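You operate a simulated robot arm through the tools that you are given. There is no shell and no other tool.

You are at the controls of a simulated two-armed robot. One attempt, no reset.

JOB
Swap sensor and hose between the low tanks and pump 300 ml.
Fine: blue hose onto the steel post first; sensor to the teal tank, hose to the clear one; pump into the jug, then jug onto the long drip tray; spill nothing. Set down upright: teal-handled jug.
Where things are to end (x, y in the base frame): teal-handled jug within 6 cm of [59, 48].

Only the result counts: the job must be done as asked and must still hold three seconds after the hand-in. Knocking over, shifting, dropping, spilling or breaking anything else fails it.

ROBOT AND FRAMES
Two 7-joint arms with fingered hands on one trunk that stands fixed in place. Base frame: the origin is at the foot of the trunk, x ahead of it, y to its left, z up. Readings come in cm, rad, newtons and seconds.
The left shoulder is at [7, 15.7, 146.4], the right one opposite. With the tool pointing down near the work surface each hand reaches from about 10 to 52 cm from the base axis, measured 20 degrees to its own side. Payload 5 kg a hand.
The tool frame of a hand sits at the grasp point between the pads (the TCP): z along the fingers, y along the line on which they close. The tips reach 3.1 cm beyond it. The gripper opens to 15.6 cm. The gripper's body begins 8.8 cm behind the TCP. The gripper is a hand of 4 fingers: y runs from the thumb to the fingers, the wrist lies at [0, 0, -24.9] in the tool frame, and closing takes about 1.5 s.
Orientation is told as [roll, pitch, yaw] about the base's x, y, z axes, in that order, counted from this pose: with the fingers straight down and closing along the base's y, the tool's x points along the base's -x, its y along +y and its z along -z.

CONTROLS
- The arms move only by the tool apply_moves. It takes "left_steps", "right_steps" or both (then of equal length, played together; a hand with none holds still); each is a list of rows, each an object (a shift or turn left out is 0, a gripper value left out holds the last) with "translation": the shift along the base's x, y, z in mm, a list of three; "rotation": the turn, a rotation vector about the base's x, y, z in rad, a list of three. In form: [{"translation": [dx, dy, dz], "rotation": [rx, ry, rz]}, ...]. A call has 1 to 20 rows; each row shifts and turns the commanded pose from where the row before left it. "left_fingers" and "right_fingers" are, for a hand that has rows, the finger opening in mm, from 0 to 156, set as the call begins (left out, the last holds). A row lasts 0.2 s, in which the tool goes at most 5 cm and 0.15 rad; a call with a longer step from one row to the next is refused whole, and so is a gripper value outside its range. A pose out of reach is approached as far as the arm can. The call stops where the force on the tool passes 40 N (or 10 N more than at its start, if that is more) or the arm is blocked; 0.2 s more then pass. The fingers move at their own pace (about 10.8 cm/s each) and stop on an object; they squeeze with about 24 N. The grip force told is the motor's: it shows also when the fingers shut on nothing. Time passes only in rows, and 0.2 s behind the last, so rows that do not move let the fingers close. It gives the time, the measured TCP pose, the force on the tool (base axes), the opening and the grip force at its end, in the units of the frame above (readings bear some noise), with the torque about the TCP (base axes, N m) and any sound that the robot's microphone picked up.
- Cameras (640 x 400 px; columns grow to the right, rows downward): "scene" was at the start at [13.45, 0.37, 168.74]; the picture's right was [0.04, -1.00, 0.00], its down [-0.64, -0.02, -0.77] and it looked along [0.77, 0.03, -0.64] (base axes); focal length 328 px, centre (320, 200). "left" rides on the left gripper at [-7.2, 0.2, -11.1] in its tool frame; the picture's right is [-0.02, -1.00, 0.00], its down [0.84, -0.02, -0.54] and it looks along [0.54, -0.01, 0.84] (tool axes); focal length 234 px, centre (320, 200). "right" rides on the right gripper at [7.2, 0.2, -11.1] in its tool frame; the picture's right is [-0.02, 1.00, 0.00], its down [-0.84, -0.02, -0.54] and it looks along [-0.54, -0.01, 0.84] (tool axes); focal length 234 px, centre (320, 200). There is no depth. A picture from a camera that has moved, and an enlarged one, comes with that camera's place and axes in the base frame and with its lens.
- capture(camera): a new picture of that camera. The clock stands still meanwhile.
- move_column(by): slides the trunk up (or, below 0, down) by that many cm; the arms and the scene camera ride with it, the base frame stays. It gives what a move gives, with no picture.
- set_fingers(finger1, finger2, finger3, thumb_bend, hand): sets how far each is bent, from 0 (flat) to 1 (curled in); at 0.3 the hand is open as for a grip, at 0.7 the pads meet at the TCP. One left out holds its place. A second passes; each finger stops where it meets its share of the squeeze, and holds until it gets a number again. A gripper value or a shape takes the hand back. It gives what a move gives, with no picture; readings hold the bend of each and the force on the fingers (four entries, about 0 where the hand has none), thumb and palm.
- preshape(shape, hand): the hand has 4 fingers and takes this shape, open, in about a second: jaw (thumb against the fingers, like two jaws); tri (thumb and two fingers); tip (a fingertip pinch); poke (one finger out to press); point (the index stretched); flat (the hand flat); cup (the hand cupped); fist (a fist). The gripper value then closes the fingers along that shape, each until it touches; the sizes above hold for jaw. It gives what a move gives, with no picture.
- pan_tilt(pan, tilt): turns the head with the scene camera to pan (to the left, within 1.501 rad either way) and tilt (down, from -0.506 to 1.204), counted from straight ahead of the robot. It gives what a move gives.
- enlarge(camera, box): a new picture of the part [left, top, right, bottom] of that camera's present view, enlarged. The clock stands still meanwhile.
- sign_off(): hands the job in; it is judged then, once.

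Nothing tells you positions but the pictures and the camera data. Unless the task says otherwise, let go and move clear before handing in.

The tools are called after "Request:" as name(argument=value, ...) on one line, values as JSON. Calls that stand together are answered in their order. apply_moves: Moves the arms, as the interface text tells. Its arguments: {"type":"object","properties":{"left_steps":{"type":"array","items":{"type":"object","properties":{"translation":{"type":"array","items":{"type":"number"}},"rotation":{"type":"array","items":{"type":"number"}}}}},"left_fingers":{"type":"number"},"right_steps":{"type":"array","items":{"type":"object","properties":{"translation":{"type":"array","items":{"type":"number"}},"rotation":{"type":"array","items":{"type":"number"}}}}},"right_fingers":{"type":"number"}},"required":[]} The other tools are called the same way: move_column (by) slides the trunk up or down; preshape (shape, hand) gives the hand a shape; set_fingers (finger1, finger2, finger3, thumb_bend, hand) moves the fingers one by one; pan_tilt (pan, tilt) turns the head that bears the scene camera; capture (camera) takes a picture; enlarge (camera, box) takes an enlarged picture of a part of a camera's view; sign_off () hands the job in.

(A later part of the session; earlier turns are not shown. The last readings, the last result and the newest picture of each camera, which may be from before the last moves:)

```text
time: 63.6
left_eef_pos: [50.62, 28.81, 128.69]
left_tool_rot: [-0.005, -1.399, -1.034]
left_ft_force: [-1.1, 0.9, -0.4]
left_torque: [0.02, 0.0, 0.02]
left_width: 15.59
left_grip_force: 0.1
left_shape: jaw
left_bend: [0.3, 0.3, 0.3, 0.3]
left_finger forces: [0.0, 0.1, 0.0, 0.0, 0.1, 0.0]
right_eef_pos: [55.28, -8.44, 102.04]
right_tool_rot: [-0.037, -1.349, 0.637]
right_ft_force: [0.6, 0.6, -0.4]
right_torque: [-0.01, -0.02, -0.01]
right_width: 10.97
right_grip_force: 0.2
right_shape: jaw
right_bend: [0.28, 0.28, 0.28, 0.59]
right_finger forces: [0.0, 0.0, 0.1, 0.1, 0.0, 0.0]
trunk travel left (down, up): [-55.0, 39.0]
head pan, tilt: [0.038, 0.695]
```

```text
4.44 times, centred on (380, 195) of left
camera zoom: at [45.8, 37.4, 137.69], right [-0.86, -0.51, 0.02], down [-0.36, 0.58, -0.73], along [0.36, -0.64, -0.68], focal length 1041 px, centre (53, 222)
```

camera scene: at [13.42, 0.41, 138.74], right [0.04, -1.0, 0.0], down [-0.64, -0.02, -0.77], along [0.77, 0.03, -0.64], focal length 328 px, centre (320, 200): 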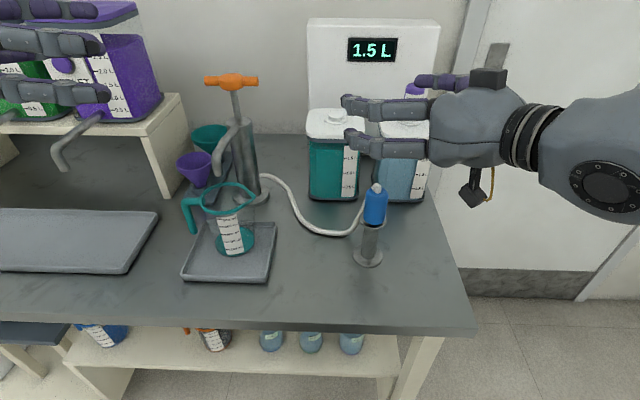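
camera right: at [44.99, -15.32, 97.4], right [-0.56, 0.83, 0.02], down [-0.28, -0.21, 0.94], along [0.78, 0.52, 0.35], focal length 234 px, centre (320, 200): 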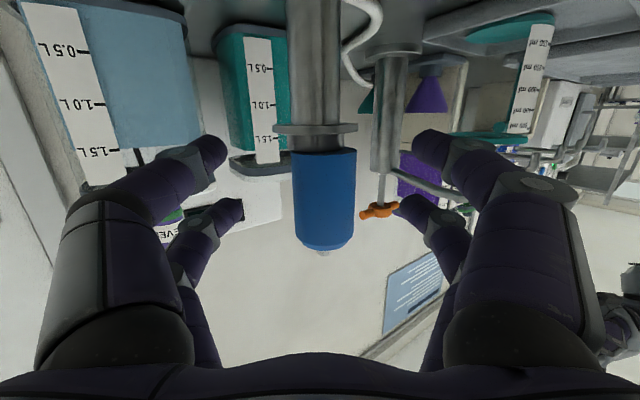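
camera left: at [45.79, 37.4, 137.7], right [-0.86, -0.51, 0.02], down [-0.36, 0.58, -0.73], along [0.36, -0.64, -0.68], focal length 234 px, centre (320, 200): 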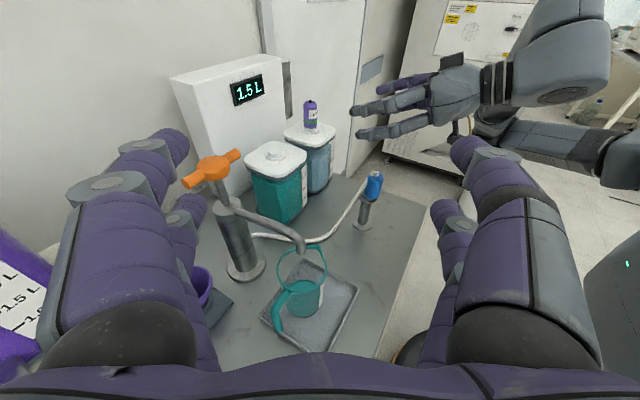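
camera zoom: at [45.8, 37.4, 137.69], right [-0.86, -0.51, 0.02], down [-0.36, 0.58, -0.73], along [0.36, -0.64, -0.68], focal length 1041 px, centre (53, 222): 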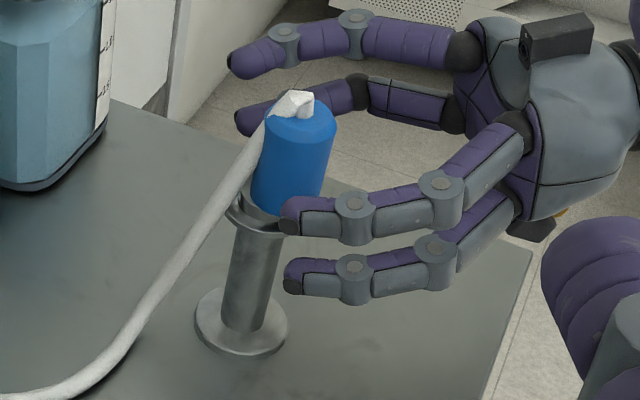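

The hand camera gives a very clear view: the plug sits on the peg top, and the rows are slightly too tilted. I'll level the hand a bit more so both rows fit on the body, then look again.

Request:
apply_moves(right_steps=[{"translation": [0, 0, 0], "rotation": [0.06, -0.08, 0]}, {"translation": [0, 0, -3], "rotation": [0.06, -0.08, 0]}, {"translation": [0, 0, 0]}])

Request:
capture(camera="right")

```text
time: 64.4
left_eef_pos: [50.54, 28.95, 128.72]
left_tool_rot: [-0.006, -1.401, -1.034]
left_ft_force: [-0.1, 0.5, 0.3]
left_torque: [-0.02, 0.01, 0.0]
left_width: 15.6
left_grip_force: 0.0
left_shape: jaw
left_bend: [0.3, 0.3, 0.3, 0.3]
left_finger forces: [0.0, 0.1, 0.0, 0.0, 0.0, 0.0]
right_eef_pos: [55.29, -8.36, 101.73]
right_tool_rot: [0.062, -1.551, 0.539]
right_ft_force: [0.3, 0.1, 0.7]
right_torque: [-0.04, -0.01, 0.0]
right_width: 10.97
right_grip_force: 0.1
right_shape: jaw
right_bend: [0.28, 0.28, 0.28, 0.59]
right_finger forces: [0.1, 0.1, 0.1, 0.0, 0.0, 0.0]
trunk travel left (down, up): [-55.0, 39.0]
head pan, tilt: [0.038, 0.695]
```

```text
taken
camera right: at [45.87, -14.59, 94.73], right [-0.56, 0.83, 0.03], down [-0.42, -0.31, 0.85], along [0.71, 0.47, 0.53], focal length 234 px, centre (320, 200)
```

right: 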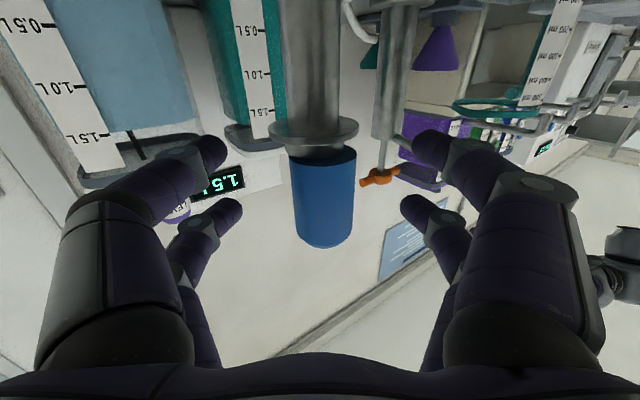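

The hand is now level and the rows bracket the plug body just above the disc. Closing.

Request:
apply_moves(right_steps=[{"translation": [-0.8, 1.2, 0]}, {"translation": [0, 0, 0]}, {"translation": [0, 0, 0]}, {"translation": [0, 0, 0]}, {"translation": [0, 0, 0]}, {"translation": [0, 0, 0]}, {"translation": [0, 0, 0]}, {"translation": [0, 0, 0]}], right_fingers=10)

Request:
capture(camera="right")

Request:
enlarge(camera="left", box=[330, 150, 430, 240])

```text
time: 66.2
left_eef_pos: [50.58, 28.95, 128.84]
left_tool_rot: [-0.005, -1.398, -1.033]
left_ft_force: [0.3, -0.1, -0.3]
left_torque: [0.01, 0.02, 0.0]
left_width: 15.6
left_grip_force: 0.0
left_shape: jaw
left_bend: [0.3, 0.3, 0.3, 0.3]
left_finger forces: [0.1, 0.1, 0.1, 0.0, 0.0, 0.0]
right_eef_pos: [55.29, -8.27, 101.8]
right_tool_rot: [0.04, -1.549, 0.56]
right_ft_force: [4.3, 1.2, 2.7]
right_torque: [0.1, -0.15, -0.03]
right_width: 2.17
right_grip_force: 24.3
right_shape: jaw
right_bend: [0.73, 0.7, 0.7, 0.7]
right_finger forces: [21.2, 0.1, 0.0, 0.0, 22.6, 0.1]
trunk travel left (down, up): [-55.0, 39.0]
head pan, tilt: [0.038, 0.695]
```

```text
taken
camera right: at [45.81, -14.47, 94.75], right [-0.56, 0.83, 0.02], down [-0.42, -0.31, 0.85], along [0.71, 0.47, 0.53], focal length 234 px, centre (320, 200)
```

right: 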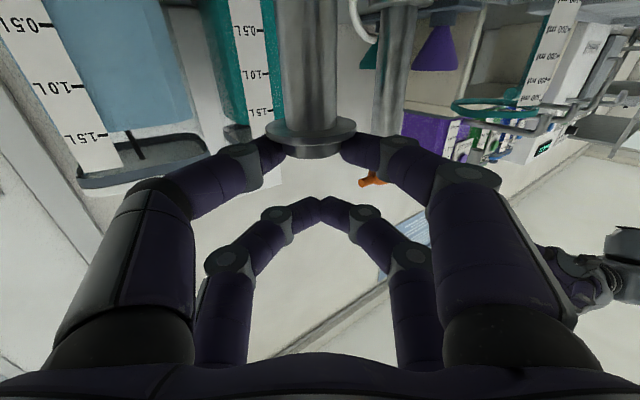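

```text
4.44 times, centred on (380, 195) of left
camera zoom: at [45.83, 37.43, 137.67], right [-0.86, -0.51, 0.03], down [-0.36, 0.58, -0.73], along [0.36, -0.64, -0.68], focal length 1041 px, centre (53, 222)
```

zoom: 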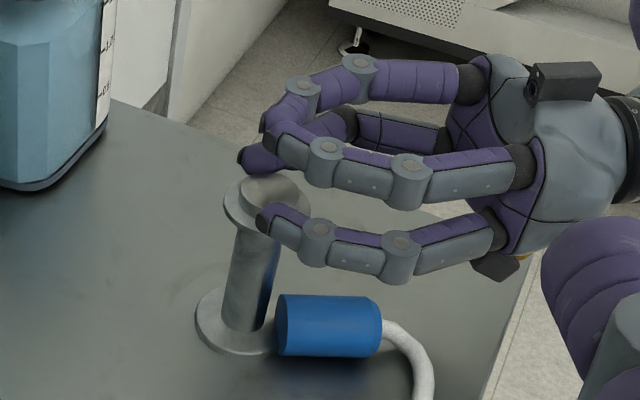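

The plug slipped out of the closing fingers and is lying on its side by the post base, so I must recover it. I'll open the fingers, back the hand straight up and study how it lies.

Request:
apply_moves(right_steps=[{"translation": [0, 0, 0]}, {"translation": [0, 0, 0]}, {"translation": [0, 0, 0]}, {"translation": [0, 0, 0]}, {"translation": [0, 0, 20]}, {"translation": [0, 0, 30]}, {"translation": [0, 0, 40]}, {"translation": [0, 0, 40]}, {"translation": [0, 0, 0]}], right_fingers=110)

Request:
capture(camera="left")

Request:
capture(camera="scene")

Request:
enlarge(camera="scene", box=[310, 170, 430, 310])

Request:
enlarge(camera="left", box=[330, 160, 430, 260])

```text
time: 68.2
left_eef_pos: [50.59, 28.79, 128.82]
left_tool_rot: [-0.004, -1.398, -1.039]
left_ft_force: [-0.1, -0.5, -0.4]
left_torque: [0.01, 0.02, -0.02]
left_width: 15.6
left_grip_force: 0.0
left_shape: jaw
left_bend: [0.3, 0.3, 0.3, 0.3]
left_finger forces: [0.0, 0.0, 0.0, 0.0, 0.0, 0.1]
right_eef_pos: [54.95, -8.21, 114.82]
right_tool_rot: [0.053, -1.551, 0.545]
right_ft_force: [0.2, 0.9, 0.2]
right_torque: [-0.03, 0.04, 0.03]
right_width: 10.97
right_grip_force: 0.1
right_shape: jaw
right_bend: [0.28, 0.28, 0.28, 0.59]
right_finger forces: [0.0, 0.0, 0.0, 0.0, 0.0, 0.0]
trunk travel left (down, up): [-55.0, 39.0]
head pan, tilt: [0.038, 0.695]
```

```text
taken
camera left: at [45.76, 37.37, 137.71], right [-0.86, -0.51, 0.02], down [-0.36, 0.58, -0.73], along [0.36, -0.64, -0.68], focal length 234 px, centre (320, 200)
```

left: 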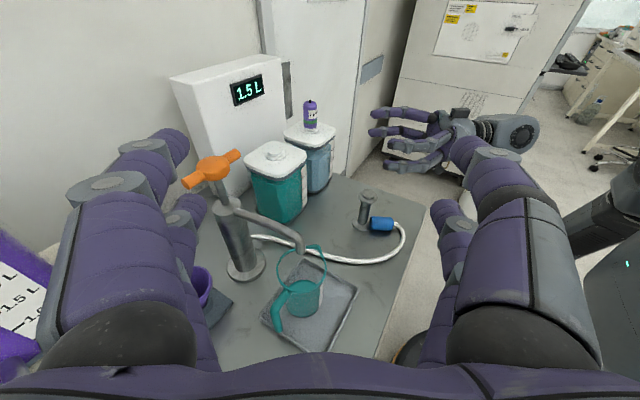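

```text
taken
camera scene: at [13.4, 0.35, 138.75], right [0.04, -1.0, 0.0], down [-0.64, -0.02, -0.77], along [0.77, 0.03, -0.64], focal length 328 px, centre (320, 200)
```

scene: 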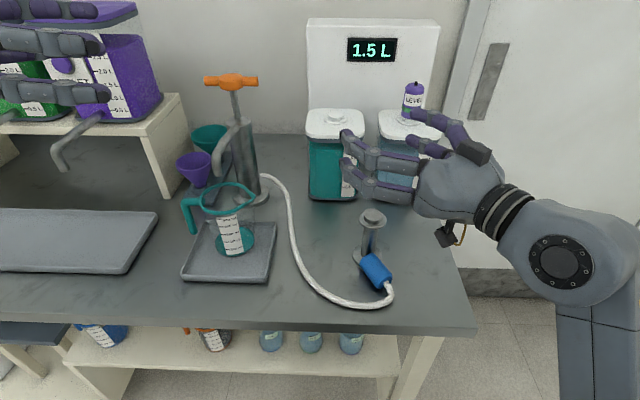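

```text
2.86 times, centred on (370, 240) of scene
camera zoom: at [13.4, 0.35, 138.75], right [0.04, -1.0, 0.0], down [-0.64, -0.02, -0.77], along [0.77, 0.03, -0.64], focal length 936 px, centre (177, 86)
```

zoom: 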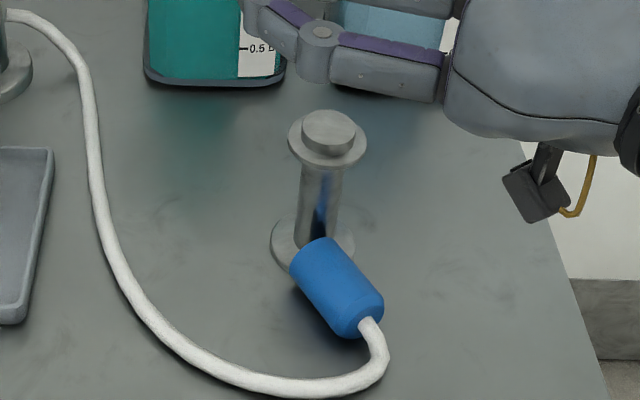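

```text
4.00 times, centred on (380, 210) of left
camera zoom: at [45.76, 37.37, 137.71], right [-0.86, -0.51, 0.02], down [-0.36, 0.58, -0.73], along [0.36, -0.64, -0.68], focal length 937 px, centre (80, 160)
```

zoom: 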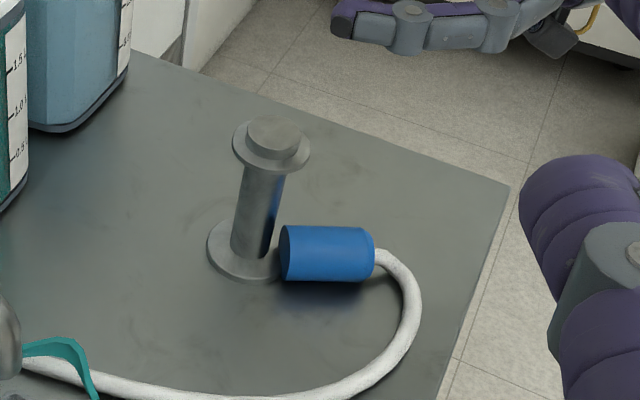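

The plug lies flat with its hose end pointing back toward me, at about (52.7, -9.2). I can re-grip it from this side with the hand tilted about 22°. I'll turn and position the hand above it first.

Request:
apply_moves(right_steps=[{"translation": [-11, -5, -20], "rotation": [-0.069, 0.102, 0]}, {"translation": [-11, -6, -30], "rotation": [-0.069, 0.102, 0]}, {"translation": [-10, -5, -30], "rotation": [-0.069, 0.102, 0]}, {"translation": [0, 0, 0]}], right_fingers=90)

Request:
capture(camera="right")

Request:
enlarge(camera="scene", box=[300, 150, 460, 320])

Request:
enlarge(camera="left", box=[330, 150, 470, 270])

```text
time: 69.2
left_eef_pos: [50.6, 28.72, 128.8]
left_tool_rot: [-0.006, -1.398, -1.035]
left_ft_force: [-1.5, 0.6, 0.1]
left_torque: [0.01, -0.04, 0.01]
left_width: 15.61
left_grip_force: 0.0
left_shape: jaw
left_bend: [0.3, 0.3, 0.3, 0.3]
left_finger forces: [0.0, 0.0, 0.1, 0.1, 0.1, 0.0]
right_eef_pos: [52.16, -8.74, 109.14]
right_tool_rot: [0.312, -1.232, 0.31]
right_ft_force: [-0.1, -1.0, -2.6]
right_torque: [0.16, -0.21, 0.08]
right_width: 9.05
right_grip_force: 0.1
right_shape: jaw
right_bend: [0.72, 0.72, 0.72, 0.7]
right_finger forces: [0.0, 0.0, 0.1, 0.0, 0.1, 0.1]
right hand out of reach, approached as far as the arm can: row 1
trunk travel left (down, up): [-55.0, 39.0]
head pan, tilt: [0.038, 0.695]
```

```text
taken
camera right: at [41.36, -15.67, 105.78], right [-0.56, 0.82, 0.12], down [-0.14, -0.24, 0.96], along [0.82, 0.52, 0.25], focal length 234 px, centre (320, 200)
```

right: 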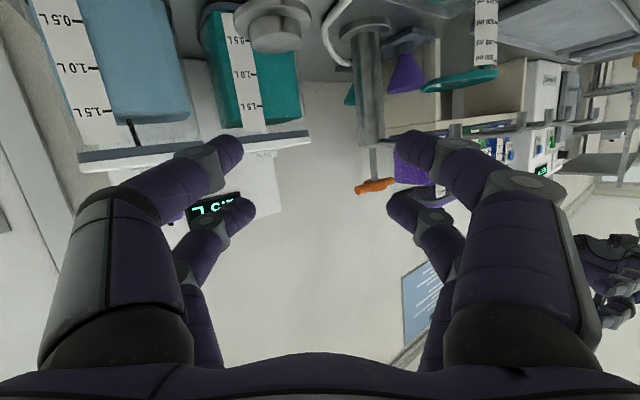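

```text
2.35 times, centred on (380, 235) of scene
camera zoom: at [13.46, 0.32, 138.74], right [0.04, -1.0, 0.0], down [-0.64, -0.02, -0.77], along [0.77, 0.03, -0.64], focal length 771 px, centre (179, 118)
```

zoom: 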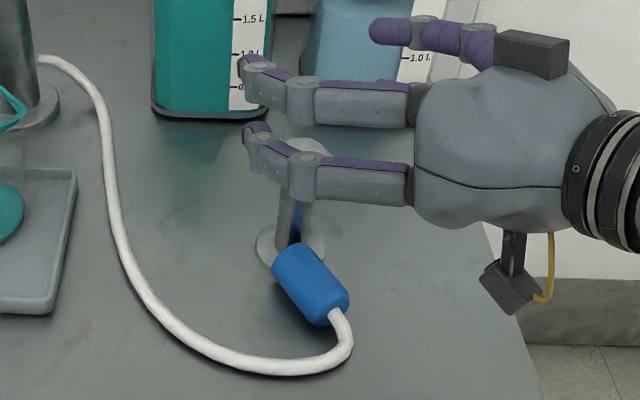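

```text
3.33 times, centred on (400, 210) of left
camera zoom: at [45.81, 37.35, 137.7], right [-0.86, -0.51, 0.02], down [-0.36, 0.58, -0.73], along [0.36, -0.64, -0.68], focal length 781 px, centre (53, 167)
```

zoom: 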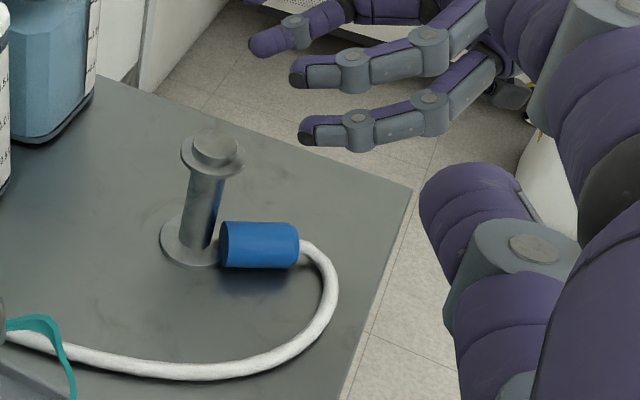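

Request:
apply_moves(right_steps=[{"translation": [0, -5, -10], "rotation": [-0.05, -0.034, 0]}, {"translation": [-2, -5, -10], "rotation": [-0.05, -0.034, 0]}, {"translation": [-2, 0, -20]}, {"translation": [0, 0, 0]}])

Request:
capture(camera="right")

```text
time: 70.2
left_eef_pos: [50.53, 28.9, 128.72]
left_tool_rot: [-0.007, -1.398, -1.035]
left_ft_force: [1.4, -0.4, 0.0]
left_torque: [-0.01, 0.01, 0.0]
left_width: 15.6
left_grip_force: 0.0
left_shape: jaw
left_bend: [0.3, 0.3, 0.3, 0.3]
left_finger forces: [0.1, 0.0, 0.0, 0.1, 0.0, 0.0]
right_eef_pos: [53.48, -8.83, 103.02]
right_tool_rot: [-0.301, -1.163, 0.877]
right_ft_force: [-0.5, -0.4, -0.6]
right_torque: [-0.02, 0.0, -0.01]
right_width: 9.05
right_grip_force: 0.1
right_shape: jaw
right_bend: [0.72, 0.72, 0.72, 0.7]
right_finger forces: [0.1, 0.0, 0.0, 0.1, 0.0, 0.0]
right hand out of reach, approached as far as the arm can: row 1, 2
trunk travel left (down, up): [-55.0, 39.0]
head pan, tilt: [0.038, 0.695]
```

```text
taken
camera right: at [42.75, -16.29, 100.58], right [-0.55, 0.83, -0.1], down [-0.21, -0.02, 0.98], along [0.81, 0.56, 0.18], focal length 234 px, centre (320, 200)
```

right: 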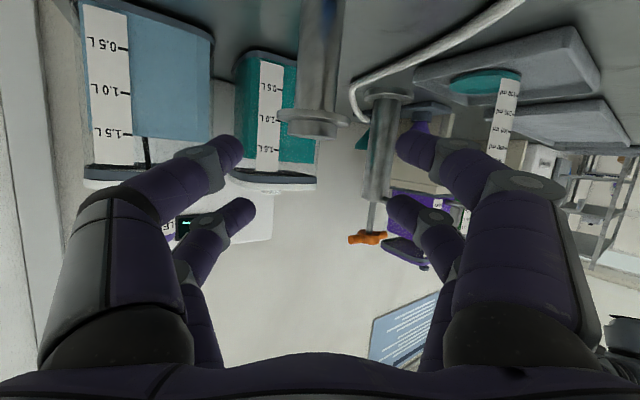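

Request:
apply_moves(right_steps=[{"translation": [0, 0, -20]}, {"translation": [-4, -3, -20], "rotation": [0.04, 0.03, 0]}, {"translation": [-4, -3, -10], "rotation": [0.04, 0.03, 0]}, {"translation": [0, 0, 0]}])

Request:
capture(camera="right")

Request:
enlarge(camera="left", box=[330, 150, 470, 270])

Request:
enlarge(camera="scene", box=[300, 150, 460, 320])

```text
time: 71.2
left_eef_pos: [50.59, 28.82, 128.71]
left_tool_rot: [-0.007, -1.397, -1.035]
left_ft_force: [-0.6, 0.3, -0.5]
left_torque: [0.0, 0.01, 0.0]
left_width: 15.58
left_grip_force: 0.1
left_shape: jaw
left_bend: [0.3, 0.3, 0.3, 0.3]
left_finger forces: [0.0, 0.0, 0.0, 0.0, 0.0, 0.1]
right_eef_pos: [52.45, -9.39, 98.06]
right_tool_rot: [-0.046, -1.176, 0.642]
right_ft_force: [0.9, 0.3, 0.1]
right_torque: [0.02, 0.0, 0.0]
right_width: 9.05
right_grip_force: 0.0
right_shape: jaw
right_bend: [0.72, 0.72, 0.72, 0.7]
right_finger forces: [0.0, 0.0, 0.1, 0.0, 0.0, 0.1]
trunk travel left (down, up): [-55.0, 39.0]
head pan, tilt: [0.038, 0.695]
```

```text
taken
camera right: at [41.6, -16.65, 95.66], right [-0.56, 0.83, 0.0], down [-0.15, -0.1, 0.98], along [0.82, 0.55, 0.18], focal length 234 px, centre (320, 200)
```

right: 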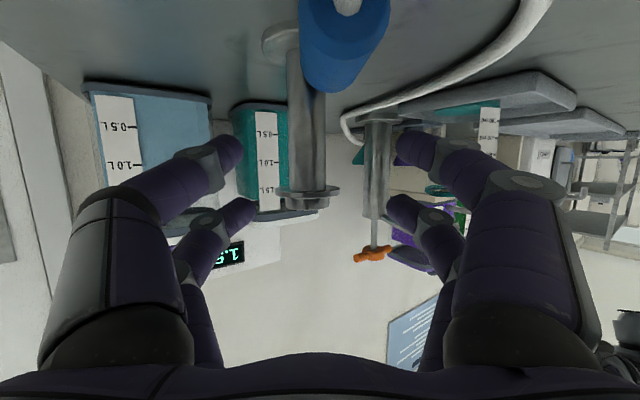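

```text
3.33 times, centred on (400, 210) of left
camera zoom: at [45.81, 37.42, 137.68], right [-0.86, -0.51, 0.02], down [-0.36, 0.58, -0.73], along [0.36, -0.64, -0.68], focal length 781 px, centre (53, 167)
```

zoom: 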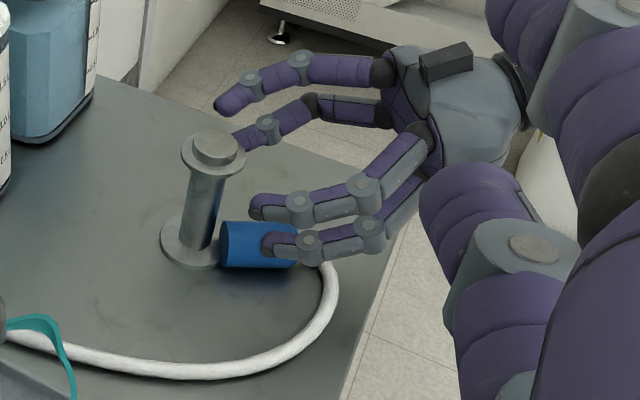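

```text
2.35 times, centred on (380, 235) of scene
camera zoom: at [13.46, 0.39, 138.74], right [0.04, -1.0, 0.0], down [-0.64, -0.02, -0.77], along [0.77, 0.03, -0.64], focal length 771 px, centre (179, 118)
```

zoom: 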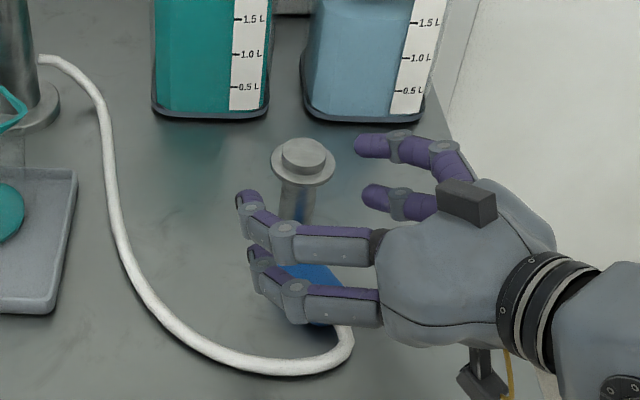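

The hand is squared up with the plug. The hand camera says the plug axis is about 1 cm to the left of the fingers' centre, so I'll shift and lower most of the way.

Request:
apply_moves(right_steps=[{"translation": [-5, 3, -10]}, {"translation": [-5, 2, -15]}, {"translation": [0, 0, -10]}, {"translation": [0, 0, -5]}, {"translation": [0, 0, 0]}])

Request:
capture(camera="right")

Request:
enlarge(camera="left", box=[330, 150, 470, 270])

Request:
enlarge(camera="scene", box=[300, 190, 440, 320])

```text
time: 72.4
left_eef_pos: [50.56, 28.82, 128.72]
left_tool_rot: [-0.006, -1.398, -1.035]
left_ft_force: [0.3, -1.0, 0.1]
left_torque: [-0.01, 0.02, 0.01]
left_width: 15.59
left_grip_force: 0.0
left_shape: jaw
left_bend: [0.3, 0.3, 0.3, 0.3]
left_finger forces: [0.1, 0.0, 0.1, 0.1, 0.1, 0.0]
right_eef_pos: [51.59, -8.93, 94.08]
right_tool_rot: [-0.047, -1.176, 0.642]
right_ft_force: [0.2, -0.3, 0.4]
right_torque: [0.01, -0.03, 0.0]
right_width: 9.02
right_grip_force: 0.1
right_shape: jaw
right_bend: [0.72, 0.72, 0.72, 0.7]
right_finger forces: [0.1, 0.0, 0.0, 0.0, 0.0, 0.0]
trunk travel left (down, up): [-55.0, 39.0]
head pan, tilt: [0.038, 0.695]
```

```text
taken
camera right: at [40.65, -16.17, 91.69], right [-0.56, 0.83, 0.0], down [-0.15, -0.1, 0.98], along [0.82, 0.55, 0.18], focal length 234 px, centre (320, 200)
```

right: 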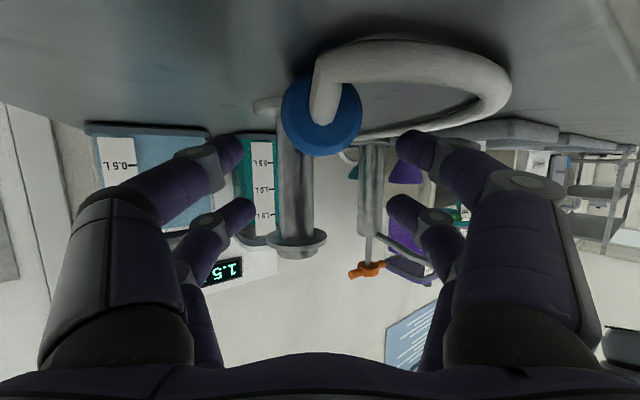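

```text
3.33 times, centred on (400, 210) of left
camera zoom: at [45.81, 37.4, 137.68], right [-0.86, -0.51, 0.02], down [-0.36, 0.58, -0.73], along [0.36, -0.64, -0.68], focal length 781 px, centre (53, 167)
```

zoom: 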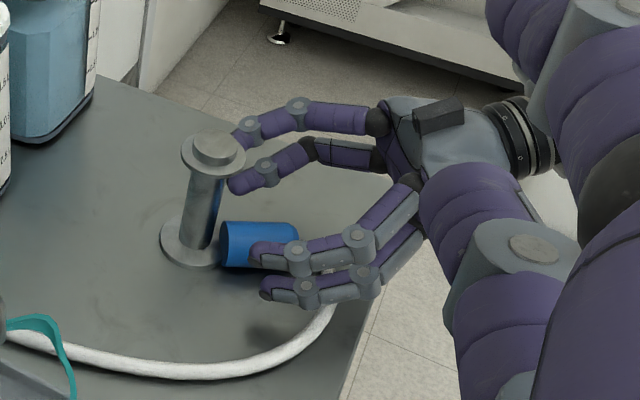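

```text
3.08 times, centred on (370, 255) of scene
camera zoom: at [13.45, 0.37, 138.74], right [0.04, -1.0, 0.0], down [-0.64, -0.02, -0.77], along [0.77, 0.03, -0.64], focal length 1008 px, centre (166, 31)
```

zoom: 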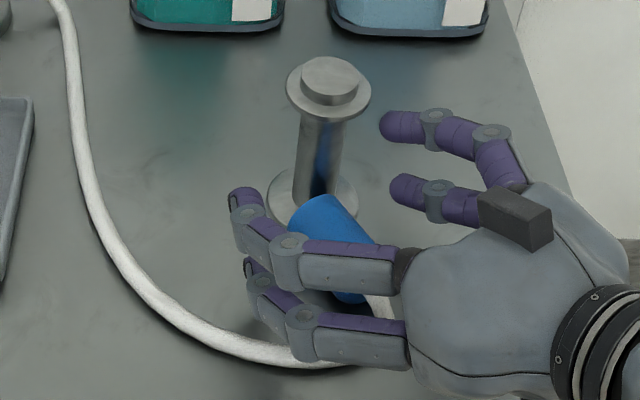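

Now the camera looks straight along the plug's axis and it's centred between the fingers. I'll drop the last 13 mm and close.

Request:
apply_moves(right_steps=[{"translation": [1.5, 1.5, -6]}, {"translation": [0, 0, -7]}, {"translation": [0, 0, 0]}])

Request:
capture(camera="right")

```text
time: 73.2
left_eef_pos: [50.57, 28.83, 128.69]
left_tool_rot: [-0.005, -1.398, -1.034]
left_ft_force: [-0.4, -0.2, -0.3]
left_torque: [-0.02, 0.01, -0.02]
left_width: 15.62
left_grip_force: 0.0
left_shape: jaw
left_bend: [0.3, 0.3, 0.3, 0.3]
left_finger forces: [0.1, 0.0, 0.1, 0.0, 0.1, 0.0]
right_eef_pos: [51.65, -8.62, 92.81]
right_tool_rot: [-0.048, -1.176, 0.644]
right_ft_force: [-0.1, -0.1, -0.5]
right_torque: [0.02, -0.02, -0.01]
right_width: 9.04
right_grip_force: 0.0
right_shape: jaw
right_bend: [0.72, 0.72, 0.72, 0.7]
right_finger forces: [0.1, 0.0, 0.0, 0.0, 0.0, 0.1]
trunk travel left (down, up): [-55.0, 39.0]
head pan, tilt: [0.038, 0.695]
```

```text
taken
camera right: at [40.8, -15.99, 90.41], right [-0.56, 0.83, 0.0], down [-0.15, -0.1, 0.98], along [0.82, 0.55, 0.18], focal length 234 px, centre (320, 200)
```

right: 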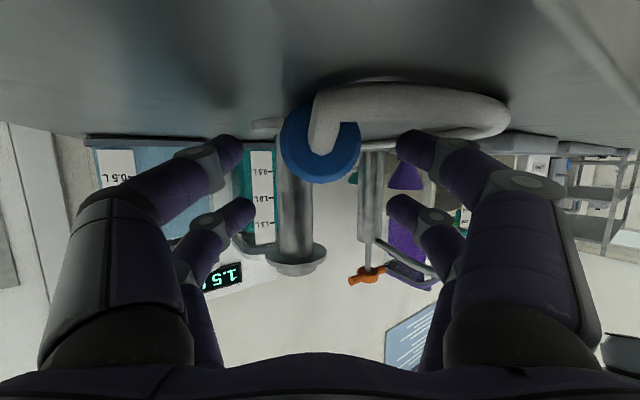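

Request:
apply_moves(right_steps=[{"translation": [0, 0, 0]}, {"translation": [0, 0, 0]}, {"translation": [0, 0, 0]}, {"translation": [0, 0, 0]}, {"translation": [0, 0, 0]}, {"translation": [0, 0, 0]}, {"translation": [0, 0, 0]}], right_fingers=10)

Request:
capture(camera="right")

Request:
enlarge(camera="left", box=[330, 150, 470, 270])

```text
time: 74.8
left_eef_pos: [50.39, 28.61, 128.92]
left_tool_rot: [0.003, -1.398, -1.043]
left_ft_force: [0.0, 0.0, 0.7]
left_torque: [0.0, -0.02, 0.01]
left_width: 15.58
left_grip_force: 0.0
left_shape: jaw
left_bend: [0.3, 0.3, 0.3, 0.3]
left_finger forces: [0.0, 0.1, 0.0, 0.0, 0.0, 0.0]
right_eef_pos: [51.7, -8.9, 92.82]
right_tool_rot: [-0.045, -1.175, 0.641]
right_ft_force: [-3.5, -18.8, 0.1]
right_torque: [0.22, -0.06, -0.82]
right_width: 2.17
right_grip_force: 23.9
right_shape: jaw
right_bend: [0.73, 0.7, 0.74, 0.7]
right_finger forces: [22.2, 0.0, 30.7, 0.0, 22.4, 0.0]
trunk travel left (down, up): [-55.0, 39.0]
head pan, tilt: [0.038, 0.695]
```

```text
taken
camera right: at [40.78, -16.17, 90.38], right [-0.56, 0.83, 0.0], down [-0.15, -0.1, 0.98], along [0.82, 0.55, 0.18], focal length 234 px, centre (320, 200)
```

right: 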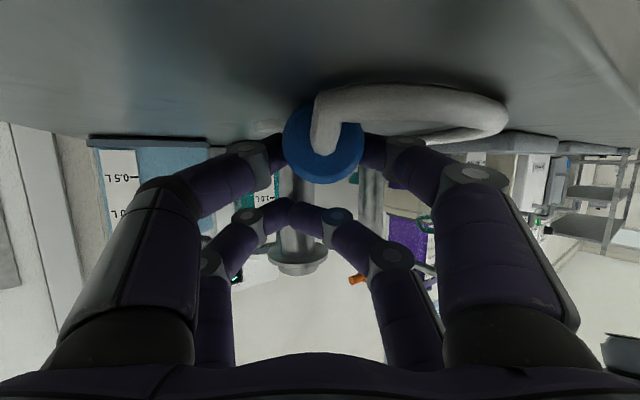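

```text
3.33 times, centred on (400, 210) of left
camera zoom: at [45.71, 37.15, 137.79], right [-0.86, -0.51, 0.02], down [-0.36, 0.58, -0.73], along [0.36, -0.64, -0.68], focal length 781 px, centre (53, 167)
```

zoom: 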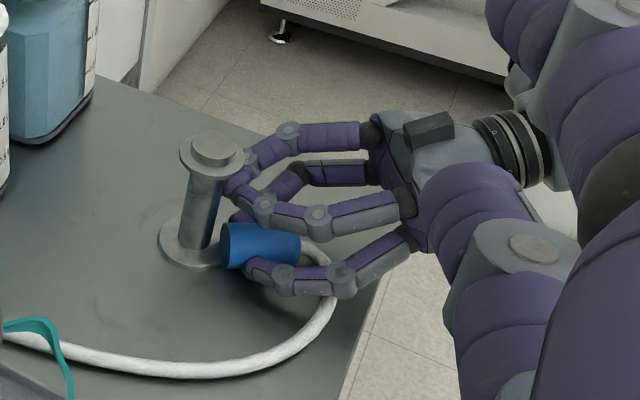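

The upper fingers closed against the post shaft and are pushing on it. I'll open just those two, keeping the lower pair on the plug.

Request:
set_fingers(hand="right", finger2=0.3, finger3=0.3)

Request:
capture(camera="right")

Request:
enlarge(camera="left", box=[330, 150, 470, 270])

```text
time: 75.8
left_eef_pos: [50.62, 28.83, 128.78]
left_tool_rot: [-0.006, -1.396, -1.034]
left_ft_force: [0.5, 0.0, -0.4]
left_torque: [0.0, 0.03, 0.04]
left_width: 15.61
left_grip_force: 0.0
left_shape: jaw
left_bend: [0.3, 0.3, 0.3, 0.3]
left_finger forces: [0.0, 0.0, 0.0, 0.0, 0.0, 0.0]
right_eef_pos: [51.63, -8.66, 92.99]
right_tool_rot: [-0.05, -1.175, 0.644]
right_ft_force: [-0.7, 0.3, 0.7]
right_torque: [-0.01, -0.02, 0.03]
right_width: 3.32
right_grip_force: 22.8
right_shape: fingers
right_bend: [0.73, 0.3, 0.3, 0.7]
right_finger forces: [22.3, 0.0, 0.0, 0.0, 22.2, 0.0]
trunk travel left (down, up): [-55.0, 39.0]
head pan, tilt: [0.038, 0.695]
```

```text
taken
camera right: at [40.8, -15.96, 90.41], right [-0.56, 0.83, 0.0], down [-0.15, -0.1, 0.98], along [0.82, 0.55, 0.18], focal length 234 px, centre (320, 200)
```

right: 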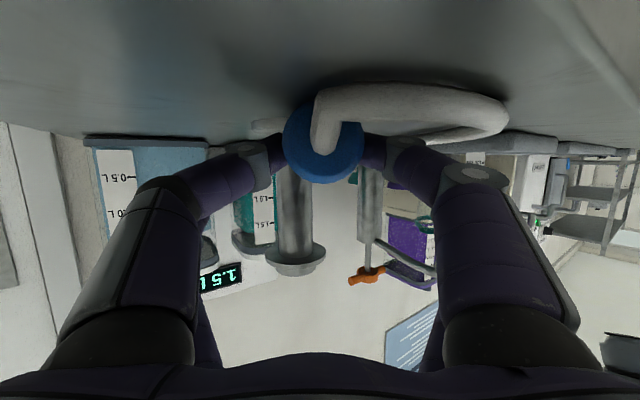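

```text
3.33 times, centred on (400, 210) of left
camera zoom: at [45.82, 37.43, 137.66], right [-0.86, -0.51, 0.03], down [-0.36, 0.58, -0.73], along [0.36, -0.64, -0.68], focal length 781 px, centre (53, 167)
```

zoom: 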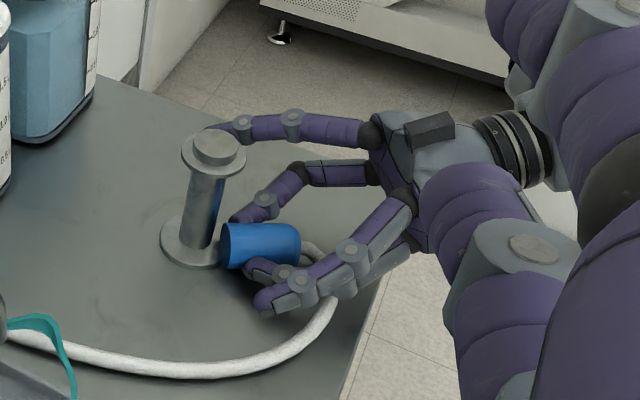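

The post is free again and the lower pair holds the plug. I'll lift a little, slide right to clear the post's disc, then raise it.

Request:
apply_moves(right_steps=[{"translation": [0, 0, 5]}, {"translation": [-3, -8, 5]}, {"translation": [-4, -15, 0]}, {"translation": [-3, -20, 5]}, {"translation": [0, -10, 15]}, {"translation": [0, 0, 25]}, {"translation": [0, 0, 25]}, {"translation": [0, 0, 30]}, {"translation": [0, 0, 30]}, {"translation": [0, 0, 0]}])

Request:
capture(camera="right")

Request:
capture(camera="scene")

Request:
capture(camera="left")

```text
time: 78.0
left_eef_pos: [50.58, 28.75, 128.78]
left_tool_rot: [-0.004, -1.398, -1.035]
left_ft_force: [0.0, 0.1, -0.2]
left_torque: [-0.02, 0.03, 0.02]
left_width: 15.62
left_grip_force: 0.2
left_shape: jaw
left_bend: [0.3, 0.3, 0.3, 0.3]
left_finger forces: [0.0, 0.1, 0.0, 0.1, 0.0, 0.0]
right_eef_pos: [51.55, -14.24, 105.11]
right_tool_rot: [-0.042, -1.175, 0.641]
right_ft_force: [-1.1, -1.4, -0.7]
right_torque: [-0.02, 0.02, 0.02]
right_width: 3.25
right_grip_force: 22.1
right_shape: fingers
right_bend: [0.73, 0.3, 0.3, 0.7]
right_finger forces: [22.0, 0.0, 0.0, 0.1, 21.9, 0.0]
right hand out of reach, approached as far as the arm can: row 6, 7, 8
trunk travel left (down, up): [-55.0, 39.0]
head pan, tilt: [0.038, 0.695]
```

```text
taken
camera right: at [40.77, -21.5, 102.64], right [-0.56, 0.83, 0.01], down [-0.15, -0.11, 0.98], along [0.82, 0.55, 0.18], focal length 234 px, centre (320, 200)
```

right: 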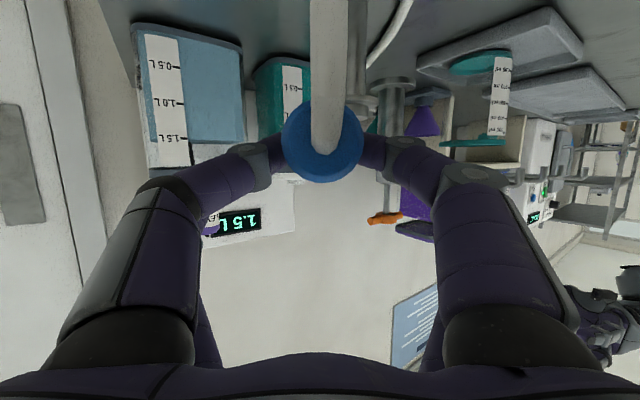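

```text
taken
camera scene: at [13.46, 0.33, 138.74], right [0.04, -1.0, 0.0], down [-0.64, -0.02, -0.77], along [0.77, 0.03, -0.64], focal length 328 px, centre (320, 200)
```

scene: 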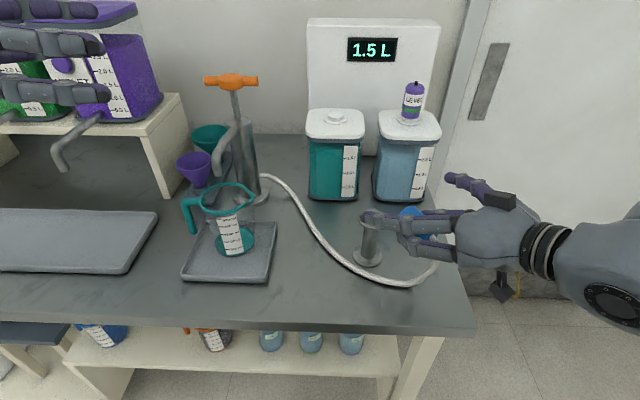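

```text
taken
camera left: at [45.81, 37.37, 137.69], right [-0.86, -0.51, 0.02], down [-0.36, 0.58, -0.73], along [0.36, -0.64, -0.68], focal length 234 px, centre (320, 200)
```

left: 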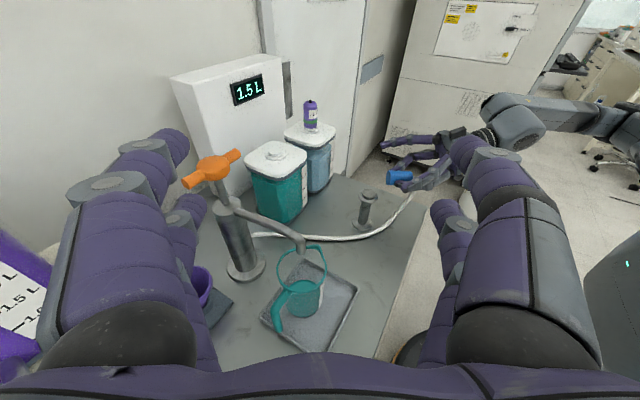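

The plug is held steady along the hand axis. Next I'll tip the hand to point straight down, which raises the plug's hose end, and check its lean.

Request:
apply_moves(right_steps=[{"translation": [0, 0, 0], "rotation": [-0.0734, 0.1087, 0]}, {"translation": [0, 0, 0], "rotation": [-0.0734, 0.1087, 0]}, {"translation": [0, 0, 5], "rotation": [-0.0734, 0.1087, 0]}, {"translation": [0, 0, 5], "rotation": [-0.0734, 0.1087, 0]}, {"translation": [0, 0, 5], "rotation": [-0.0734, 0.1087, 0]}, {"translation": [0, 0, 5], "rotation": [-0.0734, 0.1087, 0]}, {"translation": [0, 0, 0], "rotation": [-0.0734, 0.1087, 0]}, {"translation": [0, 0, 0], "rotation": [-0.0734, 0.1087, 0]}, {"translation": [0, 0, 0], "rotation": [-0.0734, 0.1087, 0]}, {"translation": [0, 0, 0]}])

Request:
capture(camera="right")

Request:
capture(camera="scene")

Request:
enlarge(camera="left", box=[340, 130, 480, 260])

```text
time: 80.2
left_eef_pos: [50.51, 28.63, 128.73]
left_tool_rot: [0.001, -1.396, -1.039]
left_ft_force: [-0.8, -0.1, 0.5]
left_torque: [0.04, 0.01, 0.04]
left_width: 15.63
left_grip_force: 0.1
left_shape: jaw
left_bend: [0.3, 0.3, 0.3, 0.3]
left_finger forces: [0.1, 0.0, 0.0, 0.0, 0.1, 0.1]
right_eef_pos: [51.34, -14.37, 107.0]
right_tool_rot: [0.0, 0.006, 0.613]
right_ft_force: [-0.7, -0.8, -0.7]
right_torque: [0.07, 0.02, 0.02]
right_width: 3.24
right_grip_force: 22.1
right_shape: fingers
right_bend: [0.73, 0.3, 0.3, 0.7]
right_finger forces: [21.9, 0.0, 0.1, 0.0, 21.9, 0.0]
trunk travel left (down, up): [-55.0, 39.0]
head pan, tilt: [0.038, 0.695]
```

```text
taken
camera right: at [45.5, -18.36, 118.16], right [-0.55, 0.83, 0.0], down [0.7, 0.47, 0.54], along [0.45, 0.3, -0.84], focal length 234 px, centre (320, 200)
```

right: 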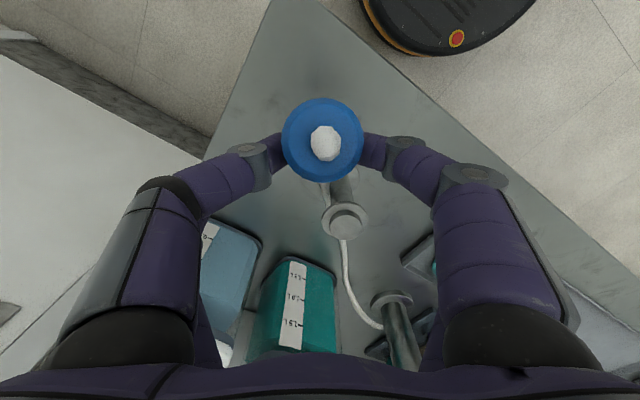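

```text
taken
camera scene: at [13.38, 0.25, 138.75], right [0.04, -1.0, 0.0], down [-0.64, -0.02, -0.77], along [0.77, 0.03, -0.64], focal length 328 px, centre (320, 200)
```

scene: 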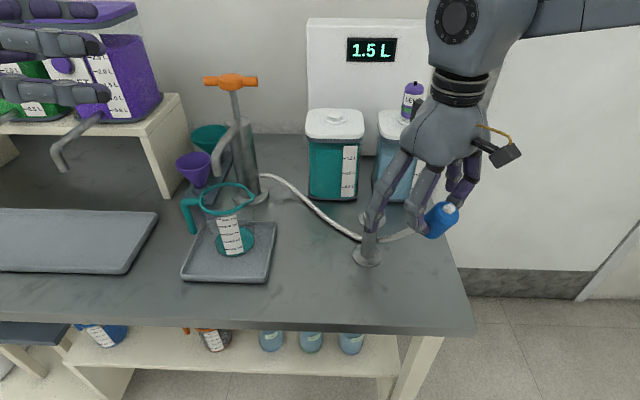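

```text
3.08 times, centred on (410, 195) of left
camera zoom: at [45.74, 37.28, 137.74], right [-0.86, -0.51, 0.02], down [-0.36, 0.58, -0.73], along [0.36, -0.64, -0.68], focal length 720 px, centre (43, 215)
```

zoom: 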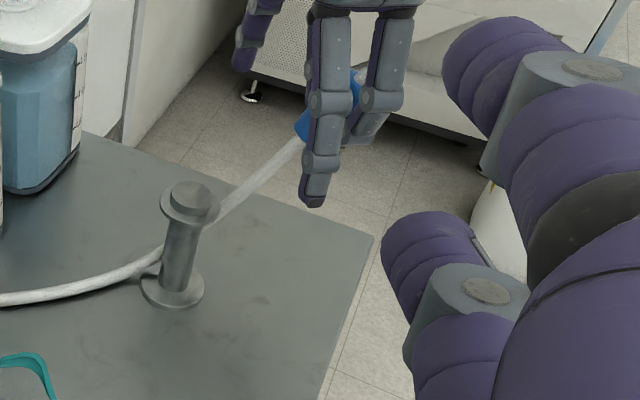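

Request:
enlarge(camera="scene", box=[390, 170, 480, 260])

Request:
enlarge(camera="scene", box=[330, 190, 430, 290])

```text
4.44 times, centred on (435, 215) of scene
camera zoom: at [13.38, 0.25, 138.75], right [0.04, -1.0, 0.0], down [-0.64, -0.02, -0.77], along [0.77, 0.03, -0.64], focal length 1456 px, centre (-191, 133)
```

zoom: 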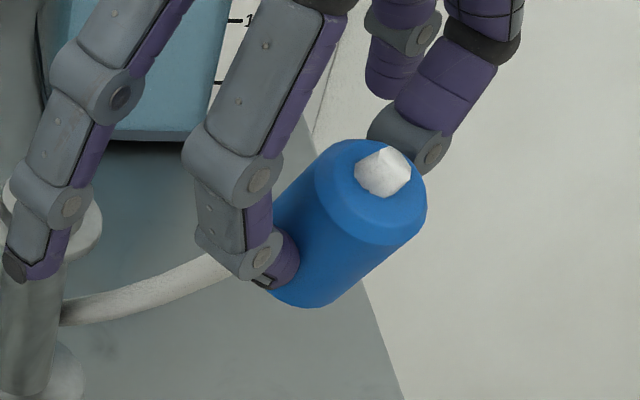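

```text
4.00 times, centred on (380, 240) of scene
camera zoom: at [13.38, 0.25, 138.75], right [0.04, -1.0, 0.0], down [-0.64, -0.02, -0.77], along [0.77, 0.03, -0.64], focal length 1310 px, centre (80, 40)
```

zoom: 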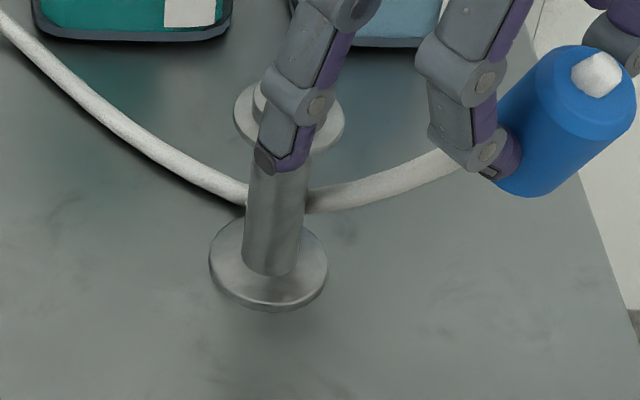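

The plug leans about 25° in the grip. I'll set it down on a clear patch of bench near (49, -15), with the hand tipped slightly past vertical, so it stands itself upright when pressed flat. First I'll descend partway with that tilt.

Request:
apply_moves(right_steps=[{"translation": [0, 3, -25]}, {"translation": [0, 4, -25]}, {"translation": [0, 4, -20]}, {"translation": [0, 0, -15], "rotation": [-0.05, 0.071, 0]}, {"translation": [0, 0, 0], "rotation": [-0.05, 0.071, 0]}, {"translation": [0, 0, 0], "rotation": [-0.05, 0.071, 0]}, {"translation": [0, 0, 0]}])

Request:
capture(camera="right")

Request:
enlarge(camera="scene", box=[370, 190, 480, 330])

Request:
enlarge(camera="left", box=[340, 150, 480, 280])

```text
time: 81.8
left_eef_pos: [50.4, 28.93, 128.78]
left_tool_rot: [-0.004, -1.4, -1.038]
left_ft_force: [-0.5, -0.1, 0.2]
left_torque: [0.01, 0.03, 0.01]
left_width: 15.57
left_grip_force: 0.1
left_shape: jaw
left_bend: [0.3, 0.3, 0.3, 0.3]
left_finger forces: [0.0, 0.0, 0.0, 0.0, 0.1, 0.0]
right_eef_pos: [51.58, -13.26, 98.55]
right_tool_rot: [-0.002, 0.266, 0.613]
right_ft_force: [-0.1, 0.0, -1.1]
right_torque: [-0.01, -0.02, -0.04]
right_width: 3.23
right_grip_force: 21.7
right_shape: fingers
right_bend: [0.73, 0.3, 0.3, 0.7]
right_finger forces: [21.9, 0.0, 0.0, 0.0, 21.8, 0.1]
trunk travel left (down, up): [-55.0, 39.0]
head pan, tilt: [0.038, 0.695]
```

```text
taken
camera right: at [48.05, -15.41, 111.1], right [-0.56, 0.83, -0.01], down [0.79, 0.53, 0.31], along [0.26, 0.16, -0.95], focal length 234 px, centre (320, 200)
```

right: 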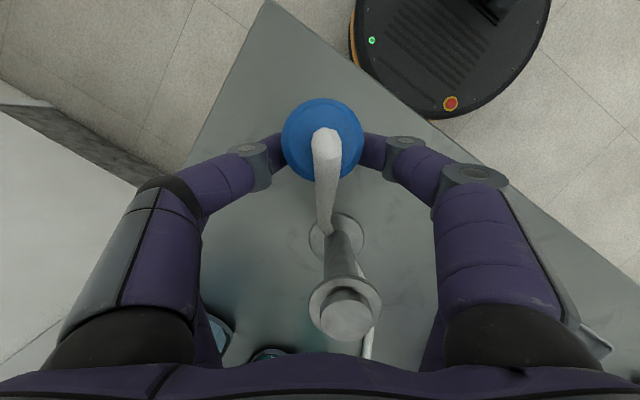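

```text
2.86 times, centred on (425, 260) of scene
camera zoom: at [13.39, 0.35, 138.75], right [0.04, -1.0, 0.0], down [-0.64, -0.02, -0.77], along [0.77, 0.03, -0.64], focal length 936 px, centre (20, 29)
```

zoom: 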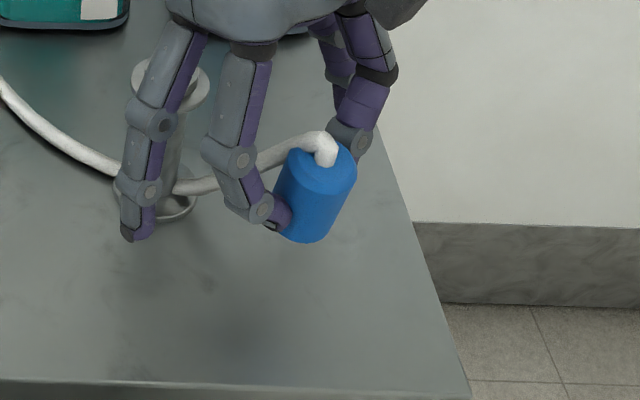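

```text
3.08 times, centred on (410, 215) of left
camera zoom: at [45.75, 37.37, 137.71], right [-0.86, -0.51, 0.02], down [-0.36, 0.58, -0.73], along [0.36, -0.64, -0.68], focal length 720 px, centre (43, 154)
```

zoom: 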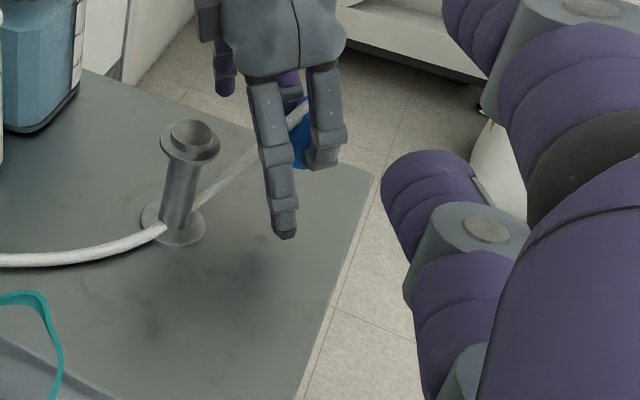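

It's now close to upright. I'll lower until the bench is felt.

Request:
apply_moves(right_steps=[{"translation": [0, 0, -20]}, {"translation": [0, 0, -20]}, {"translation": [0, 0, -10]}, {"translation": [0, 0, -5]}, {"translation": [0, 0, -4]}, {"translation": [0, 0, 0]}])

Request:
enlarge(camera="scene", box=[370, 190, 480, 330])

Request:
enlarge(camera="left", box=[340, 150, 480, 280])

```text
time: 83.2
left_eef_pos: [50.53, 28.79, 128.79]
left_tool_rot: [-0.005, -1.398, -1.034]
left_ft_force: [0.2, -0.8, -0.1]
left_torque: [0.01, 0.01, -0.02]
left_width: 15.58
left_grip_force: 0.1
left_shape: jaw
left_bend: [0.3, 0.3, 0.3, 0.3]
left_finger forces: [0.1, 0.1, 0.1, 0.1, 0.1, 0.0]
right_eef_pos: [51.64, -13.19, 92.55]
right_tool_rot: [-0.002, 0.264, 0.614]
right_ft_force: [0.3, 0.2, -1.1]
right_torque: [0.01, -0.01, -0.01]
right_width: 3.23
right_grip_force: 21.3
right_shape: fingers
right_bend: [0.73, 0.3, 0.3, 0.7]
right_finger forces: [22.0, 0.0, 0.1, 0.1, 21.9, 0.0]
trunk travel left (down, up): [-55.0, 39.0]
head pan, tilt: [0.038, 0.695]
```

```text
2.86 times, centred on (425, 260) of scene
camera zoom: at [13.45, 0.37, 138.74], right [0.04, -1.0, 0.0], down [-0.64, -0.02, -0.77], along [0.77, 0.03, -0.64], focal length 936 px, centre (20, 29)
```

zoom: 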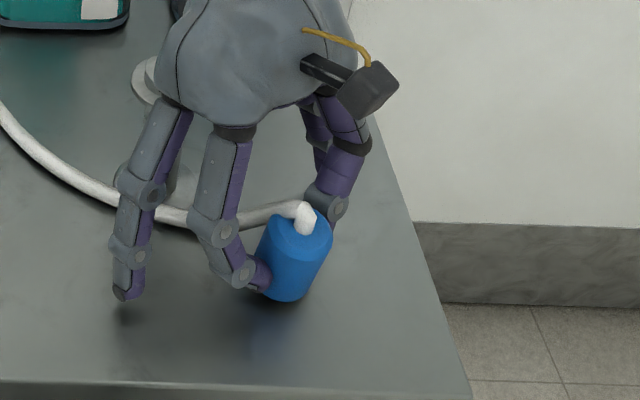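

```text
3.08 times, centred on (410, 215) of left
camera zoom: at [45.81, 37.4, 137.68], right [-0.86, -0.51, 0.02], down [-0.36, 0.58, -0.73], along [0.36, -0.64, -0.68], focal length 720 px, centre (43, 154)
```

zoom: 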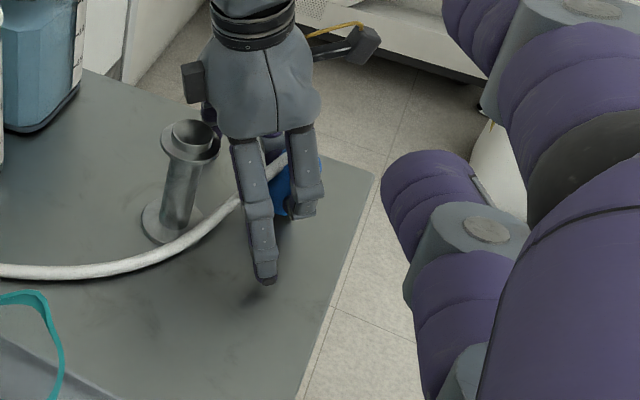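

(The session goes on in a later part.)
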